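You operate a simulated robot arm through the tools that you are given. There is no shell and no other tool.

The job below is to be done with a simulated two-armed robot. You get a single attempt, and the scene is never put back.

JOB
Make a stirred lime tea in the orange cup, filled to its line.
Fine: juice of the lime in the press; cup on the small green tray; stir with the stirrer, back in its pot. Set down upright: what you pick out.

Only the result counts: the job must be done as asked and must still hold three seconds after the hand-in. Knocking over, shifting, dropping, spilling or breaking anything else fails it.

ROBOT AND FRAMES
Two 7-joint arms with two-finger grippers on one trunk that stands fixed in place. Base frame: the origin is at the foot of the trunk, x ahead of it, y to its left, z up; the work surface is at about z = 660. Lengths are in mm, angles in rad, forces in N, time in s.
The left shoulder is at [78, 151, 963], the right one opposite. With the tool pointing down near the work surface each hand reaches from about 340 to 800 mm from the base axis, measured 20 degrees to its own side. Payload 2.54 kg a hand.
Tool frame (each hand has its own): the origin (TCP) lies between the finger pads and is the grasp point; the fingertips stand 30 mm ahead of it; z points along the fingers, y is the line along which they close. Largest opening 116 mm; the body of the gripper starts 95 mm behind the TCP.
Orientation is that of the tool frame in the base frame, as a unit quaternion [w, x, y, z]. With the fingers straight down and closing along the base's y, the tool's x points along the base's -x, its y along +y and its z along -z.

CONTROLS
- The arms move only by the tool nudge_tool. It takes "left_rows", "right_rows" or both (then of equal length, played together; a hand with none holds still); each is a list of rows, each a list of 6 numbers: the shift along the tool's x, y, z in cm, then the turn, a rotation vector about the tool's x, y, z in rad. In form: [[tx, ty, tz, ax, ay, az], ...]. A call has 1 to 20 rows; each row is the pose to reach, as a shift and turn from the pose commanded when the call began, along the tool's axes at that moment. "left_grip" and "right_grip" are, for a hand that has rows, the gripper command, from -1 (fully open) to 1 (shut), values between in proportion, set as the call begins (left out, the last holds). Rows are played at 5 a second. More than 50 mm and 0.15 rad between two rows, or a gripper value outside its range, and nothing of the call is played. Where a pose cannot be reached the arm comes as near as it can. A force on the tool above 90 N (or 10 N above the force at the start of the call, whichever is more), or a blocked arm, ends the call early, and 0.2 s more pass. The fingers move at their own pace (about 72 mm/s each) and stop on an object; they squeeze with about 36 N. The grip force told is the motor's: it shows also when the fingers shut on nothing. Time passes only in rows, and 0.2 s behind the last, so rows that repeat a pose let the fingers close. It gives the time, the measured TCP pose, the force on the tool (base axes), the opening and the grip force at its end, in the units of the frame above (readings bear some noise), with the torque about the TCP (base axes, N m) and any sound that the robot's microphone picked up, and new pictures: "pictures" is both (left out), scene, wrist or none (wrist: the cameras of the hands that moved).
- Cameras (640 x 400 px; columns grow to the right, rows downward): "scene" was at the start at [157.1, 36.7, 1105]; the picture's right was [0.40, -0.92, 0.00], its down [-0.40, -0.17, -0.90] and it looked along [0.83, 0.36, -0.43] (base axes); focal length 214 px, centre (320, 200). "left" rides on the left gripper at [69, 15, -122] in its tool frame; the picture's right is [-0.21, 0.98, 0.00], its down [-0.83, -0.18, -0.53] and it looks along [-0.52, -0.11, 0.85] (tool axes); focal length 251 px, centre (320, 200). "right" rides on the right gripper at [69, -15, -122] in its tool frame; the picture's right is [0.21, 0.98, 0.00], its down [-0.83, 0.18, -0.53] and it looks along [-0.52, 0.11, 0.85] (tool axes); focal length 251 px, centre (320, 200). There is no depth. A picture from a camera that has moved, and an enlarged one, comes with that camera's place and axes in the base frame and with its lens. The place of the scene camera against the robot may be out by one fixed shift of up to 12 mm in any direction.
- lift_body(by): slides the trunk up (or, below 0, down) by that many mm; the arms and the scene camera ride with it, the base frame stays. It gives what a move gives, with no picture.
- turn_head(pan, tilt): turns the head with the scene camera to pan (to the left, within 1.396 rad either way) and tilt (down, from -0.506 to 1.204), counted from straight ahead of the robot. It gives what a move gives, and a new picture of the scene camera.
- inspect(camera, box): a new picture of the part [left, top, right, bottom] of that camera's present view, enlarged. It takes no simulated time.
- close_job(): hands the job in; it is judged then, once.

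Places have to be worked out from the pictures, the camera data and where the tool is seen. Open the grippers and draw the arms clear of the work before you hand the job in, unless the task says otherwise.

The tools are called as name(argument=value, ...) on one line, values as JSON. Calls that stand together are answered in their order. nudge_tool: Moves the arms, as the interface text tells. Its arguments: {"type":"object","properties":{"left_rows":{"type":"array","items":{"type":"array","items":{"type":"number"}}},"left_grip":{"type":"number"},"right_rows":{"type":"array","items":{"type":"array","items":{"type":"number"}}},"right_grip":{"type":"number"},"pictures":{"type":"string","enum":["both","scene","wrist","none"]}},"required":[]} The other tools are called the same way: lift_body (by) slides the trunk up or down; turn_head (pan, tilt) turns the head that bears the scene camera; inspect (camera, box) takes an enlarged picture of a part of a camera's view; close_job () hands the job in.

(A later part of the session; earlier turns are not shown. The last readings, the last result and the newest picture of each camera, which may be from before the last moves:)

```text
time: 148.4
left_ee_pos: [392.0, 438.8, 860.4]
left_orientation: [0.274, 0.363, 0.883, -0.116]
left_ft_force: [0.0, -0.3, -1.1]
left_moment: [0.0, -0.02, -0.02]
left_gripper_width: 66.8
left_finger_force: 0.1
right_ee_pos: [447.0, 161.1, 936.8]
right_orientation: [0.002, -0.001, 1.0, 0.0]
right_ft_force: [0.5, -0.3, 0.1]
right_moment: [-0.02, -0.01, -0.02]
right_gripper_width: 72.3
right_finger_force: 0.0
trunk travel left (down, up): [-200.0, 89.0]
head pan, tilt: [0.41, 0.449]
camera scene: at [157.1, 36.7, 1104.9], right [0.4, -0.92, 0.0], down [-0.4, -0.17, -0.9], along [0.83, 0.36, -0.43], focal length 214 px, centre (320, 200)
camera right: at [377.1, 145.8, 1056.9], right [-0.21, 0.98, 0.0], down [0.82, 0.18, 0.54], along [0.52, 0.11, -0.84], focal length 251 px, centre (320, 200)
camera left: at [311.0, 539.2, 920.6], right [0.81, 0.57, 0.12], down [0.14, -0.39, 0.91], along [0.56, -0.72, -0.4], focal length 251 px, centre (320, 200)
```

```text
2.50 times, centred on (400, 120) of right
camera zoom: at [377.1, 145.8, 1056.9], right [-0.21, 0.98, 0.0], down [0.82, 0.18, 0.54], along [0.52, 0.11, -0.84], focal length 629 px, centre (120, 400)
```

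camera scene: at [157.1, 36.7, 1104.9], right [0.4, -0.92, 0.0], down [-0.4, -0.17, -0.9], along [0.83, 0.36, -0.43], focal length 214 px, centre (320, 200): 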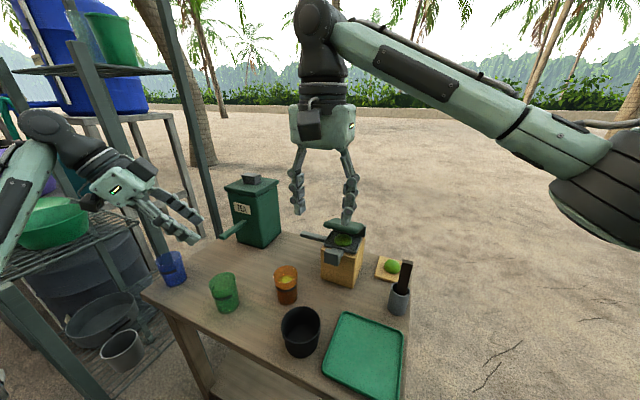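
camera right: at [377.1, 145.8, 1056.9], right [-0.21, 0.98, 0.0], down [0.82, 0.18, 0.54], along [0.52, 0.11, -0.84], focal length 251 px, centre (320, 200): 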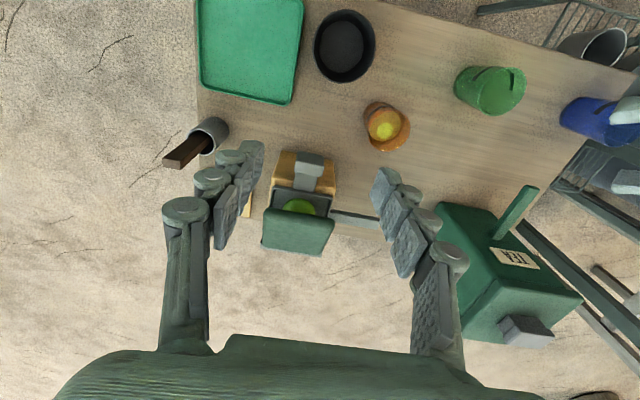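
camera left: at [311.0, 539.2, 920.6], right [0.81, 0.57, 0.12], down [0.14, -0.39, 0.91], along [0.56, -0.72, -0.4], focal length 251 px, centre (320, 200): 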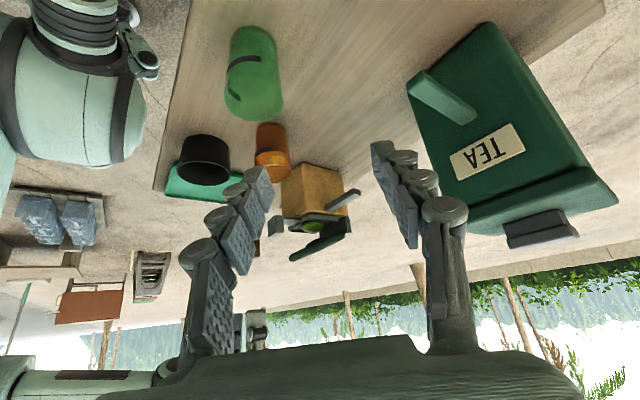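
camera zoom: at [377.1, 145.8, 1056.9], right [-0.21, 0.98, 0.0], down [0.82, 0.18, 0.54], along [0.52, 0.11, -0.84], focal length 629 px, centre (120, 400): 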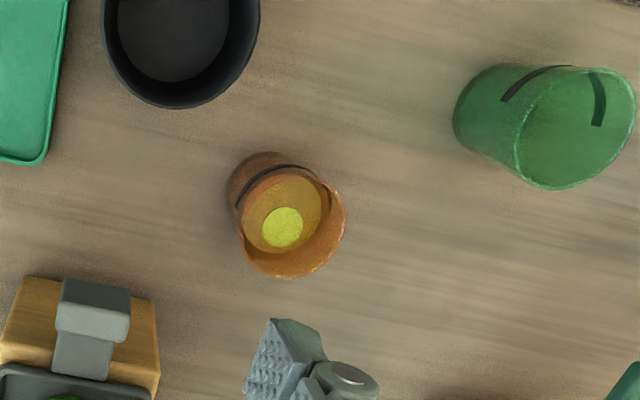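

The cup is at about (453,258). I bring the right hand above it and check.

nudge_tool(right_rows=[[-0.3, 4, 2, 0, 0, 0], [-0.65, 8, 4, 0, 0, 0], [-0.65, 9.74, 8, 0, 0, 0], [-0.65, 9.74, 12, 0, 0, 0], [-0.65, 9.74, 14.2, 0, 0, 0]], pictures="wrist")

```text
time: 149.6
left_ee_pos: [391.3, 437.9, 859.2]
left_orientation: [0.273, 0.362, 0.884, -0.115]
left_ft_force: [-0.4, -0.2, 0.0]
left_moment: [-0.05, 0.03, -0.01]
left_gripper_width: 66.5
left_finger_force: 0.1
right_ee_pos: [454.0, 258.3, 793.5]
right_orientation: [0.001, 0.0, 1.0, 0.001]
right_ft_force: [-0.3, -0.1, -0.7]
right_moment: [0.01, 0.0, 0.0]
right_gripper_width: 72.5
right_finger_force: 0.1
trunk travel left (down, up): [-200.0, 89.0]
head pan, tilt: [0.41, 0.449]
camera right: at [384.7, 244.5, 916.2], right [-0.21, 0.98, 0.0], down [0.82, 0.18, 0.54], along [0.52, 0.11, -0.84], focal length 251 px, centre (320, 200)
```

right: 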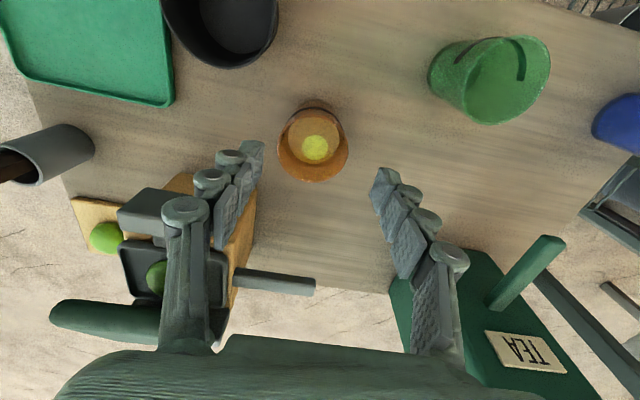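

Aligned. I descend, close and lift a little.

nudge_tool(right_rows=[[0, -0.1, 2.5, 0, 0, 0], [0, -0.2, 5, 0, 0, 0], [0, -0.2, 7.2, 0, 0, 0], [0, -0.2, 8.6, 0, 0, 0]], pictures="wrist")

nudge_tool(right_rows=[[0, 0, 0, 0, 0, 0], [0, 0, 0, 0, 0, 0], [0, 0, 0, 0, 0, 0], [0, 0, 0, 0, 0, 0]], right_grip=1, pictures="none")

nudge_tool(right_rows=[[0, 0, -0.3, 0, 0, 0], [0, 0, -0.6, 0, 0, 0], [0, 0, -1.0, 0, 0, 0], [0, 0, -1.5, 0, 0, 0]], pictures="wrist")

```text
time: 150.6
left_ee_pos: [391.9, 438.4, 859.3]
left_orientation: [0.274, 0.362, 0.883, -0.116]
left_ft_force: [-1.1, 0.2, 0.4]
left_moment: [0.0, 0.02, 0.02]
left_gripper_width: 66.6
left_finger_force: 0.0
right_ee_pos: [453.1, 257.2, 707.6]
right_orientation: [0.0, 0.0, 1.0, 0.0]
right_ft_force: [-0.3, 0.7, 0.1]
right_moment: [0.0, 0.0, -0.01]
right_gripper_width: 72.6
right_finger_force: 0.0
trunk travel left (down, up): [-200.0, 89.0]
head pan, tilt: [0.41, 0.449]
camera right: at [383.4, 241.9, 829.5], right [-0.21, 0.98, 0.0], down [0.82, 0.18, 0.54], along [0.52, 0.12, -0.84], focal length 251 px, centre (320, 200)
```

right: 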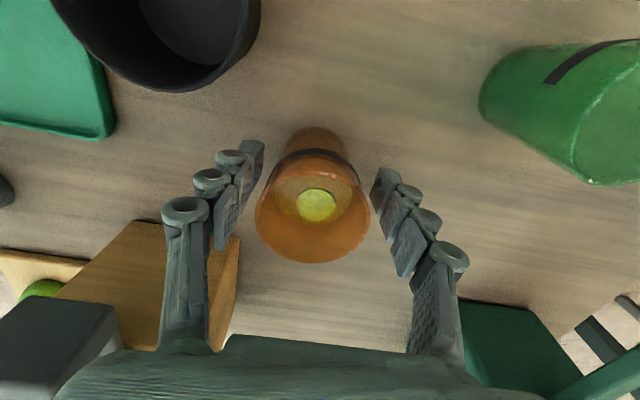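

```text
time: 151.6
left_ee_pos: [390.1, 438.8, 859.7]
left_orientation: [0.273, 0.362, 0.884, -0.116]
left_ft_force: [-1.5, 1.0, -0.9]
left_moment: [0.03, 0.02, 0.02]
left_gripper_width: 66.9
left_finger_force: 0.0
right_ee_pos: [453.0, 256.1, 709.6]
right_orientation: [0.001, 0.0, 1.0, -0.001]
right_ft_force: [-0.6, 0.5, 0.2]
right_moment: [-0.01, -0.02, 0.01]
right_gripper_width: 47.0
right_finger_force: 36.5
trunk travel left (down, up): [-200.0, 89.0]
head pan, tilt: [0.41, 0.449]
```

```text
time: 152.6
left_ee_pos: [390.4, 439.6, 858.8]
left_orientation: [0.275, 0.361, 0.884, -0.115]
left_ft_force: [-0.3, -0.6, 0.0]
left_moment: [0.04, 0.04, -0.01]
left_gripper_width: 66.8
left_finger_force: 0.0
right_ee_pos: [454.0, 256.7, 723.7]
right_orientation: [0.001, 0.0, 1.0, 0.001]
right_ft_force: [-0.6, 0.3, -0.5]
right_moment: [-0.03, 0.01, 0.05]
right_gripper_width: 47.0
right_finger_force: 35.4
trunk travel left (down, up): [-200.0, 89.0]
head pan, tilt: [0.41, 0.449]
camera right: at [384.1, 241.0, 844.9], right [-0.21, 0.98, 0.0], down [0.82, 0.18, 0.54], along [0.52, 0.11, -0.84], focal length 251 px, centre (320, 200)
```

right: 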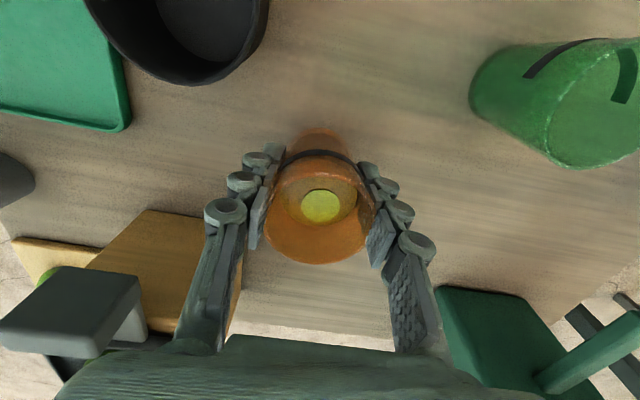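

Held. I lift over the pot and carry it to the tray's centre.

nudge_tool(right_rows=[[0, 0, -2, 0, 0, 0], [0, 0, -4.5, 0, 0, 0], [0, 0, -7.5, 0, 0, 0], [0, 0, -10.5, 0, 0, 0], [0.3, -1.5, -10.8, 0, 0, 0], [0.9, -4, -10.8, 0, 0, 0], [1.6, -7, -10.8, 0, 0, 0], [2.3, -10, -10.8, 0, 0, 0], [3.0, -13, -10.8, 0, 0, 0], [3.7, -16, -10.8, 0, 0, 0], [4.3, -18.6, -10.8, 0, 0, 0], [4.6, -20.1, -10.8, 0, 0, 0], [4.7, -20.5, -10.8, 0, 0, 0]], pictures="wrist")

nudge_tool(right_rows=[[0, 0, 2, 0, 0, 0], [0, 0, 5, 0, 0, 0], [0, 0, 8, 0, 0, 0], [0, 0, 10, 0, 0, 0], [0, 0, 11.2, 0, 0, 0]], pictures="wrist")

```text
time: 155.4
left_ee_pos: [390.2, 439.2, 859.5]
left_orientation: [0.274, 0.362, 0.884, -0.116]
left_ft_force: [-0.2, -1.2, 0.3]
left_moment: [0.04, 0.01, -0.02]
left_gripper_width: 66.8
left_finger_force: 0.0
right_ee_pos: [407.6, 51.6, 831.0]
right_orientation: [0.0, 0.0, 1.0, -0.001]
right_ft_force: [-0.4, 0.4, -1.4]
right_moment: [0.01, -0.03, 0.01]
right_gripper_width: 46.9
right_finger_force: 35.7
trunk travel left (down, up): [-200.0, 89.0]
head pan, tilt: [0.41, 0.449]
camera right: at [336.9, 36.3, 952.2], right [-0.21, 0.98, 0.0], down [0.82, 0.18, 0.54], along [0.52, 0.11, -0.84], focal length 251 px, centre (320, 200)
```

right: 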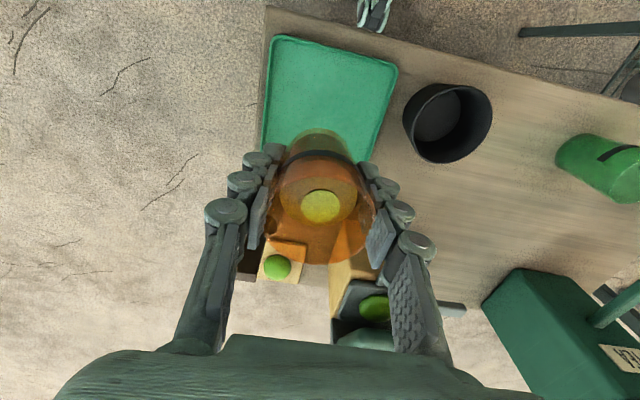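

```text
time: 156.6
left_ee_pos: [391.8, 438.6, 858.7]
left_orientation: [0.275, 0.361, 0.884, -0.115]
left_ft_force: [-0.1, 0.3, -0.4]
left_moment: [0.0, 0.04, 0.01]
left_gripper_width: 67.0
left_finger_force: 0.1
right_ee_pos: [407.5, 52.6, 719.7]
right_orientation: [0.001, 0.0, 1.0, 0.0]
right_ft_force: [0.2, -0.1, -0.7]
right_moment: [-0.01, -0.01, 0.0]
right_gripper_width: 47.3
right_finger_force: 35.8
trunk travel left (down, up): [-200.0, 89.0]
head pan, tilt: [0.41, 0.449]
camera right: at [337.6, 36.7, 840.4], right [-0.21, 0.98, 0.0], down [0.82, 0.18, 0.54], along [0.52, 0.12, -0.84], focal length 251 px, centre (320, 200)
```

right: 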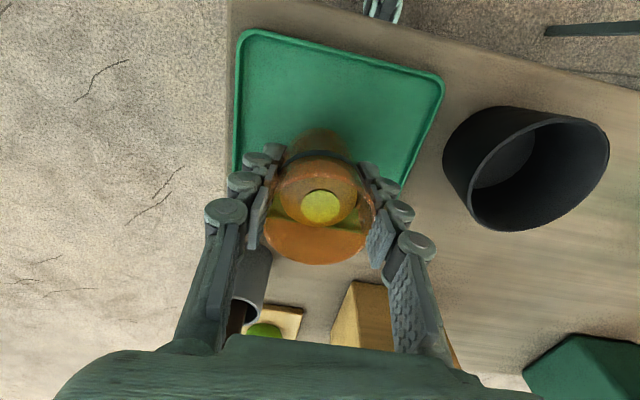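

Just above the tray. I lower in small steps.

nudge_tool(right_rows=[[0, 0, 0.2, 0, 0, 0], [0, 0, 0.4, 0, 0, 0]], pictures="none")

nudge_tool(right_rows=[[0, 0, 0.12, 0, 0, 0]], pictures="none")

```text
time: 157.2
left_ee_pos: [391.6, 438.4, 859.8]
left_orientation: [0.274, 0.362, 0.883, -0.115]
left_ft_force: [0.3, 0.2, -0.4]
left_moment: [-0.01, -0.02, -0.04]
left_gripper_width: 66.6
left_finger_force: 0.0
right_ee_pos: [407.1, 51.2, 715.6]
right_orientation: [0.0, 0.0, 1.0, 0.0]
right_ft_force: [0.2, 0.0, 0.5]
right_moment: [-0.04, 0.02, 0.02]
right_gripper_width: 47.2
right_finger_force: 35.6
trunk travel left (down, up): [-200.0, 89.0]
head pan, tilt: [0.41, 0.449]
```

```text
time: 157.6
left_ee_pos: [391.1, 439.4, 858.0]
left_orientation: [0.273, 0.362, 0.884, -0.115]
left_ft_force: [-0.2, -0.8, 0.1]
left_moment: [-0.02, 0.01, -0.02]
left_gripper_width: 66.6
left_finger_force: 0.1
right_ee_pos: [407.8, 50.7, 715.4]
right_orientation: [0.002, 0.0, 1.0, 0.0]
right_ft_force: [0.0, -0.5, -0.1]
right_moment: [-0.02, 0.01, 0.01]
right_gripper_width: 47.3
right_finger_force: 36.2
trunk travel left (down, up): [-200.0, 89.0]
head pan, tilt: [0.41, 0.449]
```

nudge_tool(right_rows=[[0, 0, 0.12, 0, 0, 0]], pictures="none")

nudge_tool(right_rows=[[0, 0, 0.1, 0, 0, 0]], pictures="none")

```text
time: 158.0
left_ee_pos: [390.1, 438.0, 859.1]
left_orientation: [0.275, 0.362, 0.883, -0.116]
left_ft_force: [0.4, -0.2, -0.1]
left_moment: [0.01, 0.0, -0.02]
left_gripper_width: 66.6
left_finger_force: 0.1
right_ee_pos: [408.0, 51.1, 714.1]
right_orientation: [0.001, 0.001, 1.0, 0.0]
right_ft_force: [1.1, -1.2, 3.9]
right_moment: [0.08, -0.05, -0.01]
right_gripper_width: 46.9
right_finger_force: 36.1
trunk travel left (down, up): [-200.0, 89.0]
head pan, tilt: [0.41, 0.449]
```

```text
time: 158.4
left_ee_pos: [390.3, 438.8, 859.5]
left_orientation: [0.276, 0.362, 0.883, -0.115]
left_ft_force: [0.2, -1.2, 0.5]
left_moment: [0.02, -0.02, 0.02]
left_gripper_width: 66.9
left_finger_force: 0.0
right_ee_pos: [406.7, 52.2, 714.5]
right_orientation: [0.002, 0.0, 1.0, 0.0]
right_ft_force: [1.5, -0.6, 10.5]
right_moment: [0.06, 0.02, -0.02]
right_gripper_width: 47.0
right_finger_force: 35.8
trunk travel left (down, up): [-200.0, 89.0]
head pan, tilt: [0.41, 0.449]
```

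The cup is on the tray. I ease off, open, and rise.

nudge_tool(right_rows=[[0, 0, -0.12, 0, 0, 0]], pictures="none")

nudge_tool(right_rows=[[0, 0, 0, 0, 0, 0], [0, 0, 0, 0, 0, 0]], right_grip=-0.25, pictures="none")

nudge_tool(right_rows=[[0, 0, -2, 0, 0, 0], [0, 0, -5, 0, 0, 0], [0, 0, -9, 0, 0, 0], [0, 0, -13.5, 0, 0, 0], [0, 0, -18, 0, 0, 0], [-2.8, -1, -20, 0, 0, 0], [-6, -2.2, -19, 0, 0, 0], [-9, -3.3, -18, 0, 0, 0], [-11.6, -4.3, -17.5, 0, 0, 0]], pictures="both")

inspect(camera="right", box=[240, 60, 440, 220])

```text
time: 158.8
left_ee_pos: [391.5, 438.2, 858.6]
left_orientation: [0.275, 0.362, 0.883, -0.116]
left_ft_force: [0.1, -0.5, 0.1]
left_moment: [-0.02, 0.0, 0.03]
left_gripper_width: 66.9
left_finger_force: 0.1
right_ee_pos: [407.1, 51.6, 714.4]
right_orientation: [0.001, 0.0, 1.0, 0.0]
right_ft_force: [1.7, 0.2, 4.3]
right_moment: [0.11, -0.02, -0.04]
right_gripper_width: 47.0
right_finger_force: 36.0
trunk travel left (down, up): [-200.0, 89.0]
head pan, tilt: [0.41, 0.449]
```

```text
time: 159.4
left_ee_pos: [390.8, 437.7, 858.5]
left_orientation: [0.274, 0.362, 0.883, -0.115]
left_ft_force: [-0.9, -0.6, -0.2]
left_moment: [-0.06, 0.0, 0.01]
left_gripper_width: 66.6
left_finger_force: 0.1
right_ee_pos: [405.6, 51.8, 713.2]
right_orientation: [0.001, 0.0, 1.0, 0.0]
right_ft_force: [0.0, -0.3, 0.1]
right_moment: [-0.04, -0.02, -0.01]
right_gripper_width: 72.5
right_finger_force: 0.0
trunk travel left (down, up): [-200.0, 89.0]
head pan, tilt: [0.41, 0.449]
```

```text
time: 161.4
left_ee_pos: [390.7, 439.1, 859.9]
left_orientation: [0.273, 0.362, 0.884, -0.116]
left_ft_force: [0.6, 0.3, 0.4]
left_moment: [0.01, 0.0, -0.03]
left_gripper_width: 66.5
left_finger_force: 0.0
right_ee_pos: [523.3, 6.1, 887.2]
right_orientation: [0.001, -0.001, 1.0, 0.0]
right_ft_force: [1.2, 0.0, -0.4]
right_moment: [0.01, 0.01, -0.01]
right_gripper_width: 72.6
right_finger_force: 0.0
trunk travel left (down, up): [-200.0, 89.0]
head pan, tilt: [0.41, 0.449]
camera scene: at [157.1, 36.7, 1105.0], right [0.4, -0.92, 0.0], down [-0.4, -0.17, -0.9], along [0.83, 0.36, -0.43], focal length 214 px, centre (320, 200)
camera right: at [453.6, -7.6, 1008.9], right [-0.21, 0.98, 0.0], down [0.82, 0.18, 0.54], along [0.52, 0.11, -0.84], focal length 251 px, centre (320, 200)
```

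scene: 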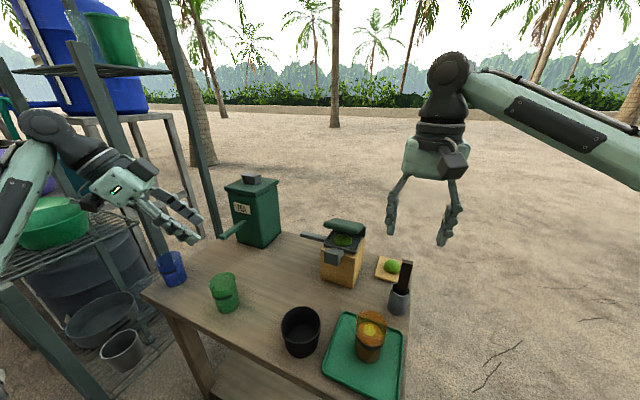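
right: 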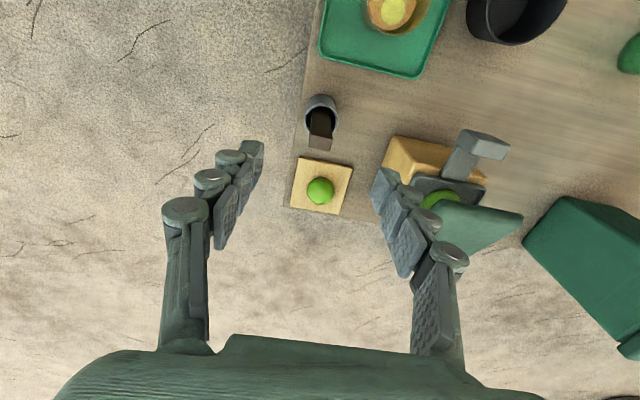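

```text
2.50 times, centred on (340, 140) of right
camera zoom: at [453.6, -7.6, 1008.9], right [-0.21, 0.98, 0.0], down [0.82, 0.18, 0.54], along [0.52, 0.11, -0.84], focal length 629 px, centre (270, 350)
```

zoom: 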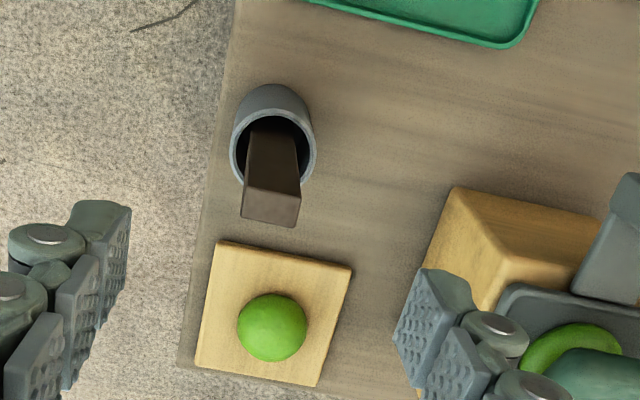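

The stirrer stands as before (top near (526,8)). I descend around it and grip.

nudge_tool(right_rows=[[0, 0.1, 3, 0, 0, 0], [0, 0.24, 6, 0, 0, 0], [0, 0.24, 9, 0, 0, 0], [0, 0.24, 11.8, 0, 0, 0]], pictures="wrist")

nudge_tool(right_rows=[[0, 0, 0, 0, 0, 0], [0, 0, 0, 0, 0, 0], [0, 0, 0, 0, 0, 0], [0, 0, 0, 0, 0, 0], [0, 0, 0, 0, 0, 0]], right_grip=1, pictures="wrist")

```text
time: 162.4
left_ee_pos: [391.4, 439.0, 859.0]
left_orientation: [0.274, 0.361, 0.884, -0.114]
left_ft_force: [-1.4, 0.7, -0.3]
left_moment: [0.01, -0.01, 0.02]
left_gripper_width: 66.9
left_finger_force: 0.0
right_ee_pos: [521.5, 10.3, 771.4]
right_orientation: [0.0, 0.0, 1.0, 0.0]
right_ft_force: [0.4, -0.2, -0.4]
right_moment: [0.0, 0.0, 0.01]
right_gripper_width: 72.8
right_finger_force: 0.2
trunk travel left (down, up): [-200.0, 89.0]
head pan, tilt: [0.41, 0.449]
camera right: at [452.2, -4.2, 891.3], right [-0.21, 0.98, 0.0], down [0.82, 0.18, 0.54], along [0.52, 0.11, -0.84], focal length 251 px, centre (320, 200)
```

right: 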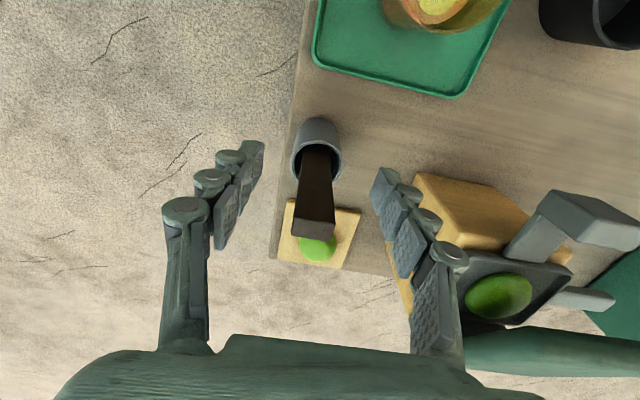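

```text
time: 163.6
left_ee_pos: [391.0, 439.2, 859.0]
left_orientation: [0.274, 0.362, 0.883, -0.116]
left_ft_force: [-0.4, -0.4, -0.1]
left_moment: [0.02, -0.02, 0.01]
left_gripper_width: 66.8
left_finger_force: 0.0
right_ee_pos: [522.4, 10.2, 769.5]
right_orientation: [0.001, 0.0, 1.0, -0.001]
right_ft_force: [0.0, 0.0, -0.4]
right_moment: [0.0, 0.02, 0.02]
right_gripper_width: 18.3
right_finger_force: 35.9
trunk travel left (down, up): [-200.0, 89.0]
head pan, tilt: [0.41, 0.449]
camera right: at [452.1, -4.1, 891.6], right [-0.21, 0.98, 0.0], down [0.82, 0.18, 0.54], along [0.52, 0.11, -0.84], focal length 251 px, centre (320, 200)
```

right: 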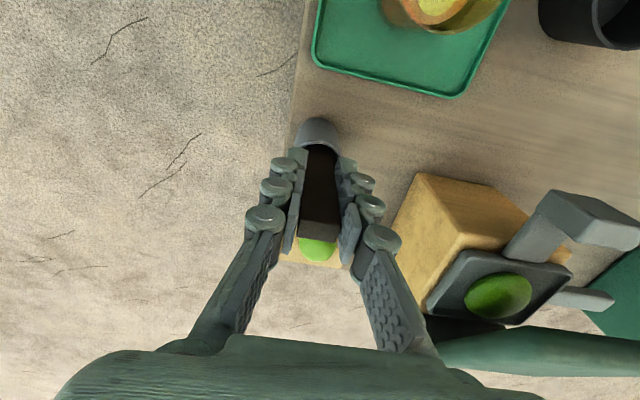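

Gripped. I lift straight up, slowly at first.

nudge_tool(right_rows=[[0, 0, -0.5, 0, 0, 0], [0, 0, -1.2, 0, 0, 0], [0, 0, -2.2, 0, 0, 0], [0, 0, -3.4, 0, 0, 0], [0, 0, -5, 0, 0, 0], [0, 0, -7, 0, 0, 0], [0, 0, -9, 0, 0, 0], [0, 0, -11, 0, 0, 0], [0, 0, -12.7, 0, 0, 0]], pictures="both")

inspect(camera="right", box=[240, 60, 440, 260])

```text
time: 165.6
left_ee_pos: [389.5, 439.5, 859.0]
left_orientation: [0.273, 0.362, 0.884, -0.116]
left_ft_force: [-0.1, -0.3, 0.1]
left_moment: [0.01, 0.02, 0.01]
left_gripper_width: 66.9
left_finger_force: 0.1
right_ee_pos: [521.6, 10.0, 897.8]
right_orientation: [0.0, 0.0, 1.0, 0.0]
right_ft_force: [0.0, 0.4, -0.9]
right_moment: [0.0, 0.0, 0.03]
right_gripper_width: 18.1
right_finger_force: 36.5
trunk travel left (down, up): [-200.0, 89.0]
head pan, tilt: [0.41, 0.449]
camera scene: at [157.0, 36.7, 1105.0], right [0.4, -0.92, 0.0], down [-0.4, -0.17, -0.9], along [0.83, 0.36, -0.43], focal length 214 px, centre (320, 200)
camera right: at [452.5, -5.1, 1018.6], right [-0.21, 0.98, 0.0], down [0.82, 0.18, 0.54], along [0.52, 0.11, -0.84], focal length 251 px, centre (320, 200)
```

scene: 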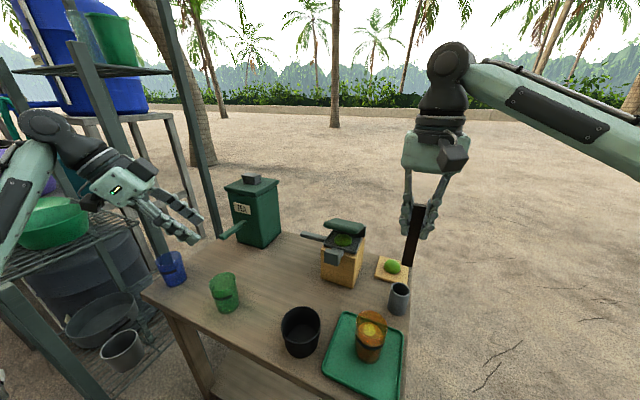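
right: 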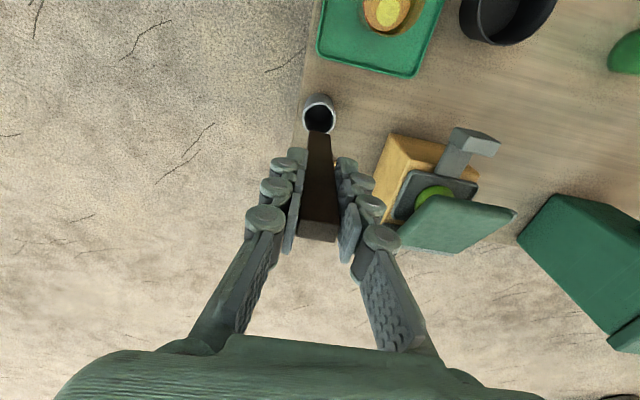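

```text
2.00 times, centred on (340, 160) of right
camera zoom: at [452.5, -5.1, 1018.6], right [-0.21, 0.98, 0.0], down [0.82, 0.18, 0.54], along [0.52, 0.11, -0.84], focal length 503 px, centre (280, 280)
```

zoom: 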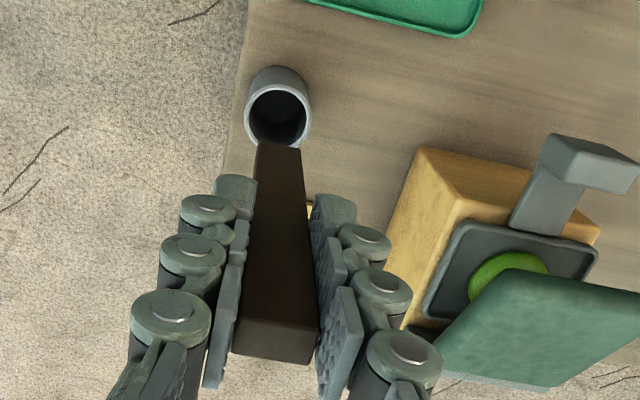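

Out cleanly. I carry it above the cup and check the alignment.

nudge_tool(right_rows=[[2.4, 0.8, 0, 0, 0, 0], [4.8, 1.7, 0, 0, 0, 0], [7.2, 2.5, 0, 0, 0, 0], [9.6, 3.4, 0, 0, 0, 0], [12.06, 4.2, 0, 0, 0, 0], [12.06, 4.2, 0, 0, 0, 0]], pictures="wrist")

inspect(camera="right", box=[240, 40, 400, 200])

```text
time: 167.0
left_ee_pos: [390.9, 438.8, 858.6]
left_orientation: [0.274, 0.362, 0.883, -0.116]
left_ft_force: [0.4, -0.8, -0.1]
left_moment: [0.0, 0.02, 0.03]
left_gripper_width: 66.8
left_finger_force: 0.1
right_ee_pos: [403.1, 52.3, 895.3]
right_orientation: [0.0, 0.0, 1.0, 0.0]
right_ft_force: [0.2, 0.4, 0.6]
right_moment: [0.0, 0.01, 0.03]
right_gripper_width: 18.3
right_finger_force: 35.3
trunk travel left (down, up): [-200.0, 89.0]
head pan, tilt: [0.41, 0.449]
camera right: at [332.9, 37.6, 1016.7], right [-0.21, 0.98, 0.0], down [0.82, 0.18, 0.54], along [0.52, 0.11, -0.84], focal length 251 px, centre (320, 200)
```

right: 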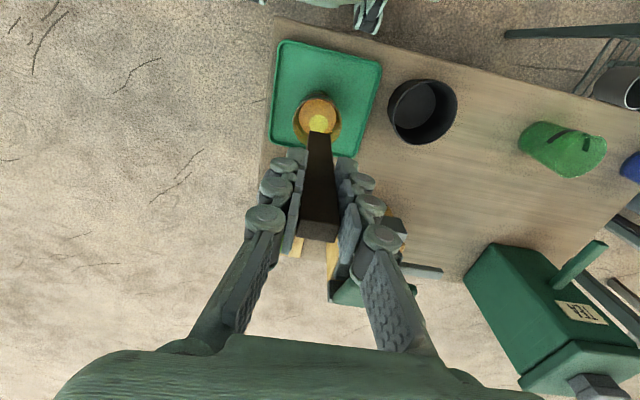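

```text
2.50 times, centred on (320, 120) of right
camera zoom: at [332.9, 37.6, 1016.7], right [-0.21, 0.98, 0.0], down [0.82, 0.18, 0.54], along [0.52, 0.11, -0.84], focal length 629 px, centre (320, 400)
```

zoom: 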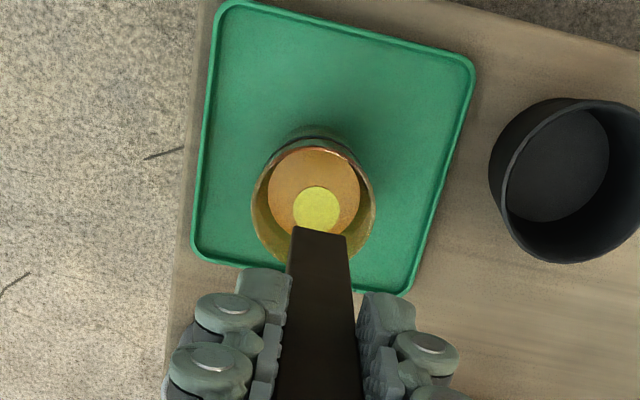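

The stirrer's end is within 2 mm of the cup's centre. I correct and lower it in, first to the surface, then into the drink.

nudge_tool(right_rows=[[0.15, -0.2, 1.5, 0, 0, 0], [0.15, -0.2, 3.5, 0, 0, 0], [0.15, -0.2, 5.5, 0, 0, 0], [0.15, -0.2, 7.0, 0, 0, 0]], pictures="wrist")

inspect(camera="right", box=[240, 60, 400, 200])

inspect(camera="scene", box=[330, 270, 400, 370])

```text
time: 168.0
left_ee_pos: [390.5, 437.9, 858.5]
left_orientation: [0.275, 0.362, 0.883, -0.115]
left_ft_force: [-1.2, -1.3, -0.2]
left_moment: [-0.01, -0.02, -0.01]
left_gripper_width: 66.5
left_finger_force: 0.0
right_ee_pos: [401.4, 50.0, 827.6]
right_orientation: [0.002, 0.0, 1.0, 0.0]
right_ft_force: [0.1, 0.1, -0.4]
right_moment: [-0.02, -0.01, 0.0]
right_gripper_width: 18.5
right_finger_force: 36.2
trunk travel left (down, up): [-200.0, 89.0]
head pan, tilt: [0.41, 0.449]
camera right: at [331.6, 35.0, 948.7], right [-0.21, 0.98, 0.0], down [0.82, 0.18, 0.54], along [0.52, 0.12, -0.84], focal length 251 px, centre (320, 200)
```

right: 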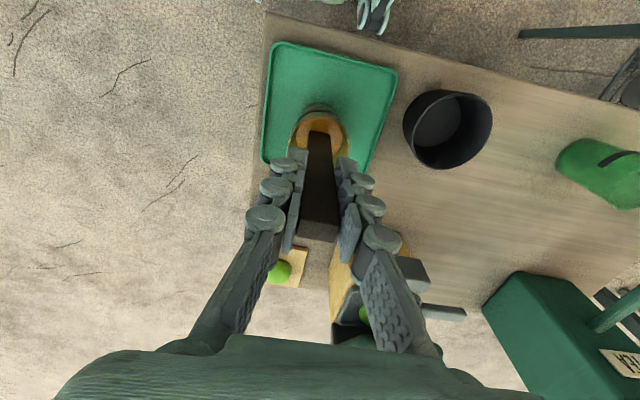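

```text
2.86 times, centred on (320, 130) of right
camera zoom: at [331.6, 35.0, 948.7], right [-0.21, 0.98, 0.0], down [0.82, 0.18, 0.54], along [0.52, 0.12, -0.84], focal length 718 px, centre (320, 400)
```

zoom: 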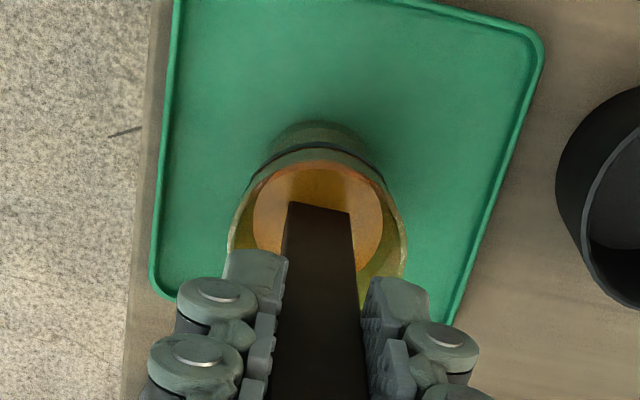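

```text
4.00 times, centred on (365, 320) of scene
camera zoom: at [157.1, 36.7, 1105.0], right [0.4, -0.92, 0.0], down [-0.4, -0.17, -0.9], along [0.83, 0.36, -0.43], focal length 858 px, centre (140, -280)
```

zoom: 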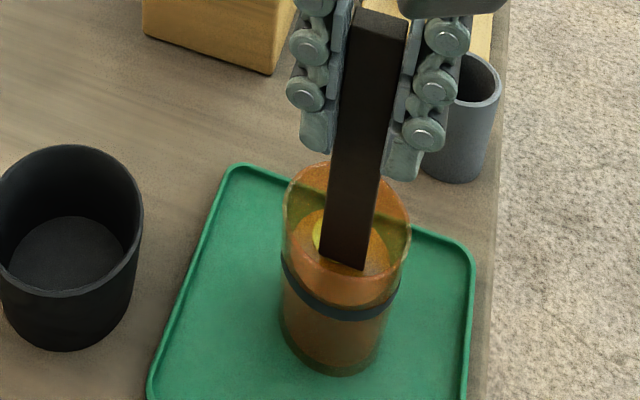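

Good clearance. I lower 38 mm into the drink and stir.

nudge_tool(right_rows=[[0, 0, 0.8, 0, 0, 0], [0, 0, 1.6, 0, 0, 0], [0, 0, 2.5, 0, 0, 0], [0, 0, 3.2, 0, 0, 0], [0, 0, 3.8, 0, 0, 0]], pictures="none")

nudge_tool(right_rows=[[0.7, 0, 0, 0, 0, 0], [0.5, 0.5, 0, 0, 0, 0], [0, 0.7, 0, 0, 0, 0], [-0.5, 0.5, 0, 0, 0, 0], [-0.7, 0, 0, 0, 0, 0], [-0.5, -0.5, 0, 0, 0, 0], [0, -0.7, 0, 0, 0, 0], [0.5, -0.5, 0, 0, 0, 0], [0.7, 0, 0, 0, 0, 0], [0.5, 0.5, 0, 0, 0, 0], [0, 0.7, 0, 0, 0, 0], [-0.5, 0.5, 0, 0, 0, 0], [-0.7, 0, 0, 0, 0, 0], [-0.5, -0.5, 0, 0, 0, 0], [0, -0.7, 0, 0, 0, 0], [0.5, -0.5, 0, 0, 0, 0], [0.7, 0, 0, 0, 0, 0], [0.5, 0.5, 0, 0, 0, 0], [0, 0.7, 0, 0, 0, 0], [0, 0, 0, 0, 0, 0]], pictures="none")

nudge_tool(right_rows=[[0.7, 0, 0, 0, 0, 0], [0.5, -0.5, 0, 0, 0, 0], [0, -0.7, 0, 0, 0, 0], [-0.5, -0.5, 0, 0, 0, 0], [-0.7, 0, 0, 0, 0, 0], [-0.5, 0.5, 0, 0, 0, 0], [0, 0.7, 0, 0, 0, 0], [0.5, 0.5, 0, 0, 0, 0], [0.7, 0, 0, 0, 0, 0], [0.5, -0.5, 0, 0, 0, 0], [0, -0.7, 0, 0, 0, 0], [-0.5, -0.5, 0, 0, 0, 0], [-0.7, 0, 0, 0, 0, 0], [-0.5, 0.5, 0, 0, 0, 0], [0, 0.7, 0, 0, 0, 0], [0.5, 0.5, 0, 0, 0, 0], [0.7, 0, 0, 0, 0, 0], [0.35, 0, 0, 0, 0, 0], [0, 0, 0, 0, 0, 0], [0, 0, 0, 0, 0, 0]], pictures="none")

inspect(camera="scene", box=[330, 270, 400, 370])

```text
time: 169.2
left_ee_pos: [390.5, 440.0, 859.4]
left_orientation: [0.275, 0.361, 0.884, -0.115]
left_ft_force: [-0.2, -1.5, 0.3]
left_moment: [0.01, 0.01, -0.01]
left_gripper_width: 66.7
left_finger_force: 0.1
right_ee_pos: [400.1, 51.2, 789.7]
right_orientation: [0.001, 0.0, 1.0, 0.0]
right_ft_force: [0.1, -0.4, 0.0]
right_moment: [-0.01, -0.05, 0.0]
right_gripper_width: 18.4
right_finger_force: 35.8
trunk travel left (down, up): [-200.0, 89.0]
head pan, tilt: [0.41, 0.449]
```

```text
time: 173.4
left_ee_pos: [390.2, 438.4, 859.4]
left_orientation: [0.274, 0.362, 0.883, -0.115]
left_ft_force: [0.3, 0.4, -0.2]
left_moment: [-0.02, 0.01, 0.03]
left_gripper_width: 66.5
left_finger_force: 0.1
right_ee_pos: [400.1, 50.7, 788.9]
right_orientation: [0.002, -0.001, 1.0, 0.0]
right_ft_force: [0.6, 0.9, -0.3]
right_moment: [-0.01, -0.01, 0.02]
right_gripper_width: 18.3
right_finger_force: 36.0
trunk travel left (down, up): [-200.0, 89.0]
head pan, tilt: [0.41, 0.449]
```

```text
time: 177.6
left_ee_pos: [391.2, 439.0, 860.3]
left_orientation: [0.274, 0.362, 0.883, -0.116]
left_ft_force: [-0.7, 0.8, -1.2]
left_moment: [0.0, 0.01, -0.02]
left_gripper_width: 66.8
left_finger_force: 0.0
right_ee_pos: [400.8, 50.7, 789.1]
right_orientation: [0.002, 0.0, 1.0, 0.0]
right_ft_force: [0.6, -0.3, 0.3]
right_moment: [-0.03, 0.0, -0.01]
right_gripper_width: 18.4
right_finger_force: 35.8
trunk travel left (down, up): [-200.0, 89.0]
head pan, tilt: [0.41, 0.449]
```

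```text
4.00 times, centred on (365, 320) of scene
camera zoom: at [157.1, 36.7, 1105.0], right [0.4, -0.92, 0.0], down [-0.4, -0.17, -0.9], along [0.83, 0.36, -0.43], focal length 858 px, centre (140, -280)
```

zoom: 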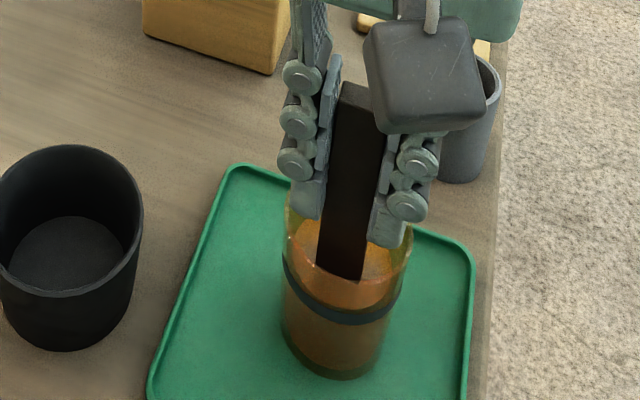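

Stirred; I raise the stirrer out slowly and check the drink.

nudge_tool(right_rows=[[0, 0, -0.8, 0, 0, 0], [0, 0, -1.8, 0, 0, 0], [0, 0, -3, 0, 0, 0], [0, 0, -4.5, 0, 0, 0], [0, 0, -6.5, 0, 0, 0], [0, 0, -8.5, 0, 0, 0], [0, 0, -10.8, 0, 0, 0], [0, 0, -10.8, 0, 0, 0]], pictures="wrist")

inspect(camera="scene", box=[330, 270, 400, 370])

inspect(camera="right", box=[240, 40, 400, 200])

```text
time: 179.4
left_ee_pos: [389.5, 438.9, 859.6]
left_orientation: [0.273, 0.361, 0.884, -0.116]
left_ft_force: [0.1, 0.0, -0.5]
left_moment: [0.0, -0.02, 0.03]
left_gripper_width: 66.6
left_finger_force: 0.0
right_ee_pos: [400.7, 50.1, 896.7]
right_orientation: [0.001, 0.0, 1.0, 0.0]
right_ft_force: [-0.3, -0.3, 0.1]
right_moment: [0.0, -0.02, 0.01]
right_gripper_width: 18.3
right_finger_force: 36.1
trunk travel left (down, up): [-200.0, 89.0]
head pan, tilt: [0.41, 0.449]
camera right: at [330.7, 35.4, 1018.1], right [-0.21, 0.98, 0.0], down [0.82, 0.18, 0.54], along [0.52, 0.11, -0.84], focal length 251 px, centre (320, 200)
```

right: 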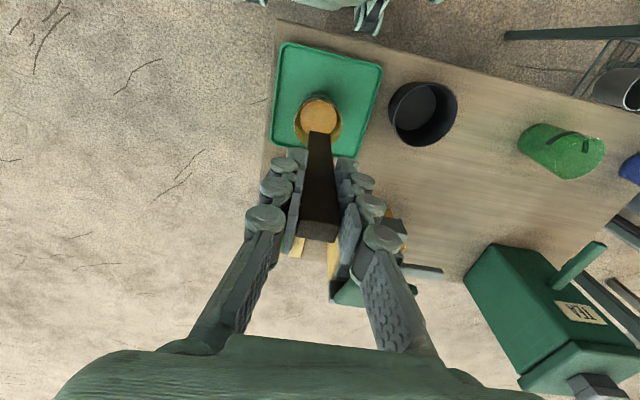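

```text
4.00 times, centred on (365, 320) of scene
camera zoom: at [157.0, 36.7, 1105.0], right [0.4, -0.92, 0.0], down [-0.4, -0.17, -0.9], along [0.83, 0.36, -0.43], focal length 858 px, centre (140, -280)
```

zoom: 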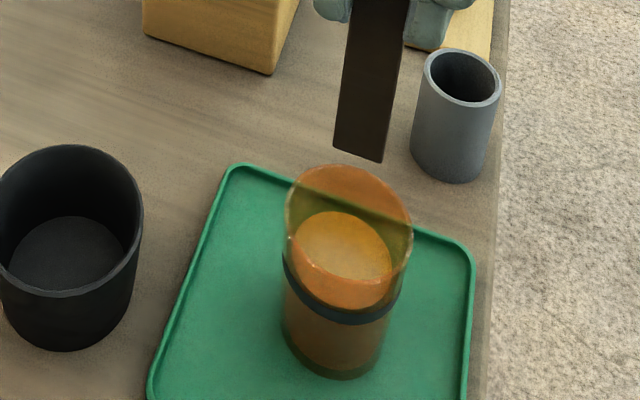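

```text
2.50 times, centred on (320, 120) of right
camera zoom: at [330.7, 35.4, 1018.1], right [-0.21, 0.98, 0.0], down [0.82, 0.18, 0.54], along [0.52, 0.11, -0.84], focal length 629 px, centre (320, 400)
```

zoom: 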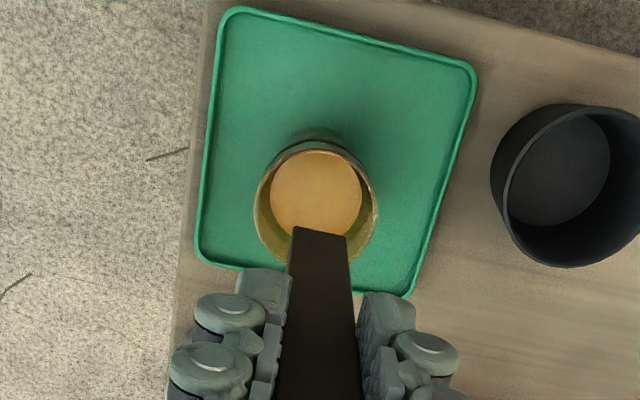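

Evenly mixed again. I return the stirrer to above its pot.

nudge_tool(right_rows=[[-2.4, -0.8, 0, 0, 0, 0], [-4.8, -1.6, 0, 0, 0, 0], [-7.2, -2.4, 0, 0, 0, 0], [-9.6, -3.25, 0, 0, 0, 0], [-11.93, -4.06, 0, 0, 0, 0], [-11.93, -4.06, 2.5, 0, 0, 0], [-11.93, -4.06, 5.4, 0, 0, 0]], pictures="wrist")

inspect(camera="right", box=[240, 60, 400, 200])

inspect(camera="scene", box=[370, 220, 430, 320])

```text
time: 181.0
left_ee_pos: [391.0, 438.8, 858.7]
left_orientation: [0.274, 0.362, 0.883, -0.115]
left_ft_force: [-0.2, -0.7, -0.9]
left_moment: [0.0, -0.04, 0.05]
left_gripper_width: 66.7
left_finger_force: 0.2
right_ee_pos: [520.6, 11.5, 844.3]
right_orientation: [0.001, 0.0, 1.0, 0.0]
right_ft_force: [-0.5, 1.1, -0.2]
right_moment: [-0.02, -0.01, -0.03]
right_gripper_width: 18.2
right_finger_force: 36.3
trunk travel left (down, up): [-200.0, 89.0]
head pan, tilt: [0.41, 0.449]
camera right: at [450.8, -3.3, 966.2], right [-0.21, 0.98, 0.0], down [0.82, 0.18, 0.54], along [0.52, 0.11, -0.84], focal length 251 px, centre (320, 200)
```

right: 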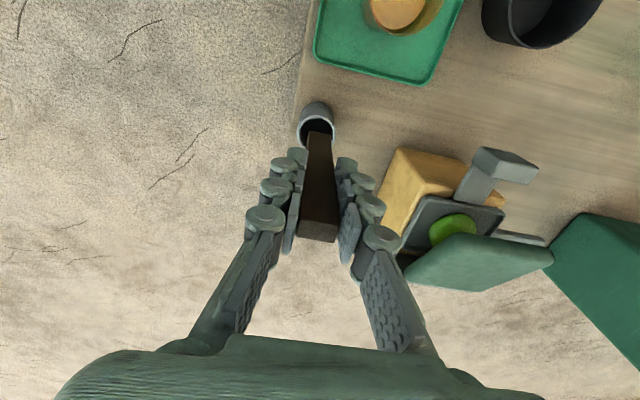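

```text
2.86 times, centred on (320, 130) of right
camera zoom: at [450.8, -3.3, 966.2], right [-0.21, 0.98, 0.0], down [0.82, 0.18, 0.54], along [0.52, 0.11, -0.84], focal length 718 px, centre (320, 400)
```

zoom: 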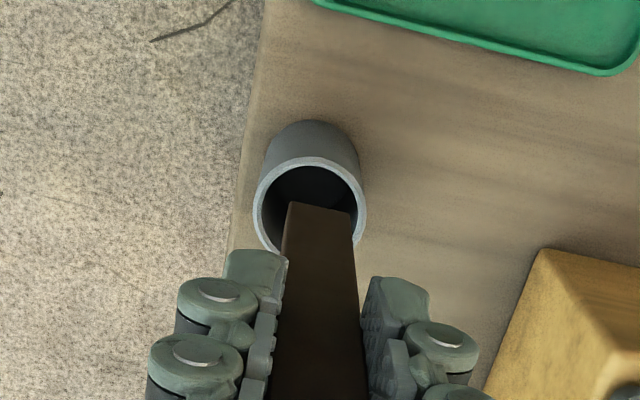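

```text
4.00 times, centred on (400, 270) of scene
camera zoom: at [157.2, 36.7, 1105.0], right [0.4, -0.92, 0.0], down [-0.4, -0.17, -0.9], along [0.83, 0.36, -0.43], focal length 858 px, centre (0, -80)
```

zoom: 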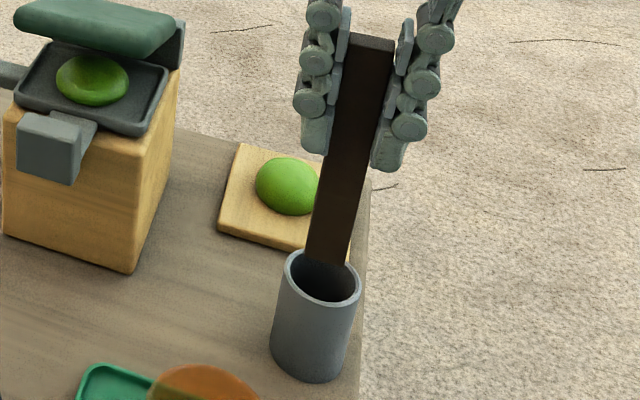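

The end is about 3 mm to the left of the pot's axis; I shift 3 mm right and lower into the pot.

nudge_tool(right_rows=[[0.05, -0.3, 0.4, 0, 0, 0], [0.05, -0.3, 1.4, 0, 0, 0], [0.05, -0.3, 2.6, 0, 0, 0], [0.05, -0.3, 4.0, 0, 0, 0], [0.05, -0.3, 5.4, 0, 0, 0]], pictures="none")

nudge_tool(right_rows=[[0, 0, 0.7, 0, 0, 0], [0, 0, 1.4, 0, 0, 0]], pictures="none")

inspect(camera="scene", box=[370, 220, 430, 320])

```text
time: 182.2
left_ee_pos: [390.9, 438.3, 859.2]
left_orientation: [0.274, 0.362, 0.883, -0.116]
left_ft_force: [-0.3, 0.4, -0.1]
left_moment: [0.01, 0.02, 0.02]
left_gripper_width: 66.7
left_finger_force: 0.1
right_ee_pos: [518.3, 6.1, 788.5]
right_orientation: [0.001, 0.0, 1.0, 0.0]
right_ft_force: [1.1, 3.0, -1.1]
right_moment: [0.21, -0.1, 0.01]
right_gripper_width: 18.5
right_finger_force: 36.0
trunk travel left (down, up): [-200.0, 89.0]
head pan, tilt: [0.41, 0.449]
```

```text
time: 182.8
left_ee_pos: [391.0, 438.9, 858.9]
left_orientation: [0.275, 0.362, 0.883, -0.115]
left_ft_force: [-1.1, -0.2, -0.3]
left_moment: [0.02, 0.03, 0.01]
left_gripper_width: 66.6
left_finger_force: 0.0
right_ee_pos: [520.0, 7.0, 775.4]
right_orientation: [0.002, 0.0, 1.0, 0.0]
right_ft_force: [1.3, 4.2, -0.2]
right_moment: [0.28, -0.11, 0.03]
right_gripper_width: 18.4
right_finger_force: 36.1
trunk travel left (down, up): [-200.0, 89.0]
head pan, tilt: [0.41, 0.449]
```

```text
4.00 times, centred on (400, 270) of scene
camera zoom: at [157.2, 37.0, 1105.0], right [0.4, -0.92, 0.0], down [-0.4, -0.17, -0.9], along [0.83, 0.36, -0.43], focal length 858 px, centre (0, -80)
```

zoom: 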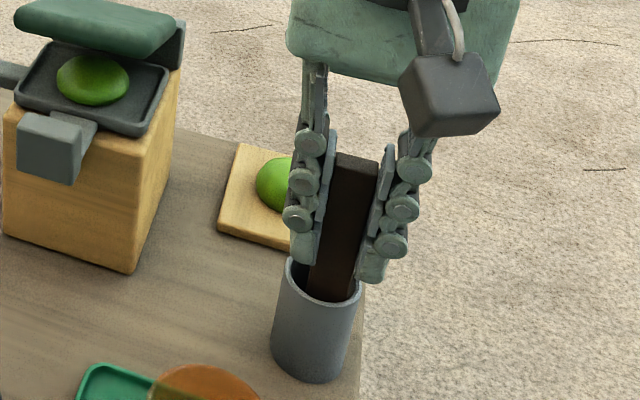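

A sideways force of 4 N in y shows the stirrer touching the pot's right wall; the pot has not moved. I ease back 2.5 mm left and 1 mm forward.

nudge_tool(right_rows=[[-0.05, 0.12, 0, 0, 0, 0], [-0.1, 0.25, 0, 0, 0, 0]], pictures="none")

nudge_tool(right_rows=[[0, 0, 0.3, 0, 0, 0]], pictures="none")

nudge_tool(right_rows=[[0, 0, 0.2, 0, 0, 0]], pictures="none")

```text
time: 183.4
left_ee_pos: [390.9, 438.8, 858.4]
left_orientation: [0.274, 0.363, 0.883, -0.116]
left_ft_force: [-0.1, 0.1, -0.2]
left_moment: [0.01, 0.0, -0.01]
left_gripper_width: 66.7
left_finger_force: 0.2
right_ee_pos: [521.6, 8.6, 775.3]
right_orientation: [0.001, 0.0, 1.0, -0.001]
right_ft_force: [0.6, 0.5, 0.4]
right_moment: [0.0, -0.02, -0.04]
right_gripper_width: 18.3
right_finger_force: 36.2
trunk travel left (down, up): [-200.0, 89.0]
head pan, tilt: [0.41, 0.449]
```

```text
time: 183.8
left_ee_pos: [390.8, 437.1, 858.6]
left_orientation: [0.274, 0.362, 0.883, -0.116]
left_ft_force: [0.4, -0.4, 0.5]
left_moment: [0.0, 0.02, 0.02]
left_gripper_width: 66.5
left_finger_force: 0.1
right_ee_pos: [519.7, 8.5, 772.3]
right_orientation: [0.001, 0.0, 1.0, 0.0]
right_ft_force: [0.4, -0.4, -0.4]
right_moment: [-0.02, 0.01, 0.02]
right_gripper_width: 18.7
right_finger_force: 35.8
trunk travel left (down, up): [-200.0, 89.0]
head pan, tilt: [0.41, 0.449]
```

```text
time: 184.2
left_ee_pos: [390.7, 438.3, 859.1]
left_orientation: [0.274, 0.361, 0.884, -0.116]
left_ft_force: [0.3, -0.3, 0.5]
left_moment: [-0.02, 0.03, 0.02]
left_gripper_width: 66.6
left_finger_force: 0.1
right_ee_pos: [520.7, 8.7, 769.8]
right_orientation: [0.001, -0.001, 1.0, -0.001]
right_ft_force: [-0.1, -0.1, -0.4]
right_moment: [0.02, 0.0, 0.0]
right_gripper_width: 18.6
right_finger_force: 36.0
trunk travel left (down, up): [-200.0, 89.0]
head pan, tilt: [0.41, 0.449]
```

Free again; two more small steps down to the pot's floor.

nudge_tool(right_rows=[[0, 0, 0.12, 0, 0, 0]], pictures="none")

nudge_tool(right_rows=[[0, 0, 0.1, 0, 0, 0]], pictures="none")

```text
time: 184.6
left_ee_pos: [391.8, 439.1, 860.0]
left_orientation: [0.275, 0.362, 0.883, -0.116]
left_ft_force: [0.2, 0.6, 0.5]
left_moment: [0.01, 0.01, 0.01]
left_gripper_width: 66.5
left_finger_force: 0.0
right_ee_pos: [519.4, 9.7, 770.5]
right_orientation: [0.001, 0.0, 1.0, 0.0]
right_ft_force: [-0.8, -0.1, 2.2]
right_moment: [0.06, 0.07, -0.01]
right_gripper_width: 18.4
right_finger_force: 36.2
trunk travel left (down, up): [-200.0, 89.0]
head pan, tilt: [0.41, 0.449]
```

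```text
time: 185.0
left_ee_pos: [389.8, 438.6, 860.2]
left_orientation: [0.275, 0.362, 0.883, -0.115]
left_ft_force: [-0.2, 0.5, -0.2]
left_moment: [0.01, 0.01, -0.03]
left_gripper_width: 66.9
left_finger_force: 0.1
right_ee_pos: [519.8, 9.9, 769.9]
right_orientation: [0.003, -0.001, 1.0, 0.0]
right_ft_force: [-3.2, -1.7, 11.8]
right_moment: [-0.11, 0.21, 0.0]
right_gripper_width: 18.2
right_finger_force: 36.0
trunk travel left (down, up): [-200.0, 89.0]
head pan, tilt: [0.41, 0.449]
```

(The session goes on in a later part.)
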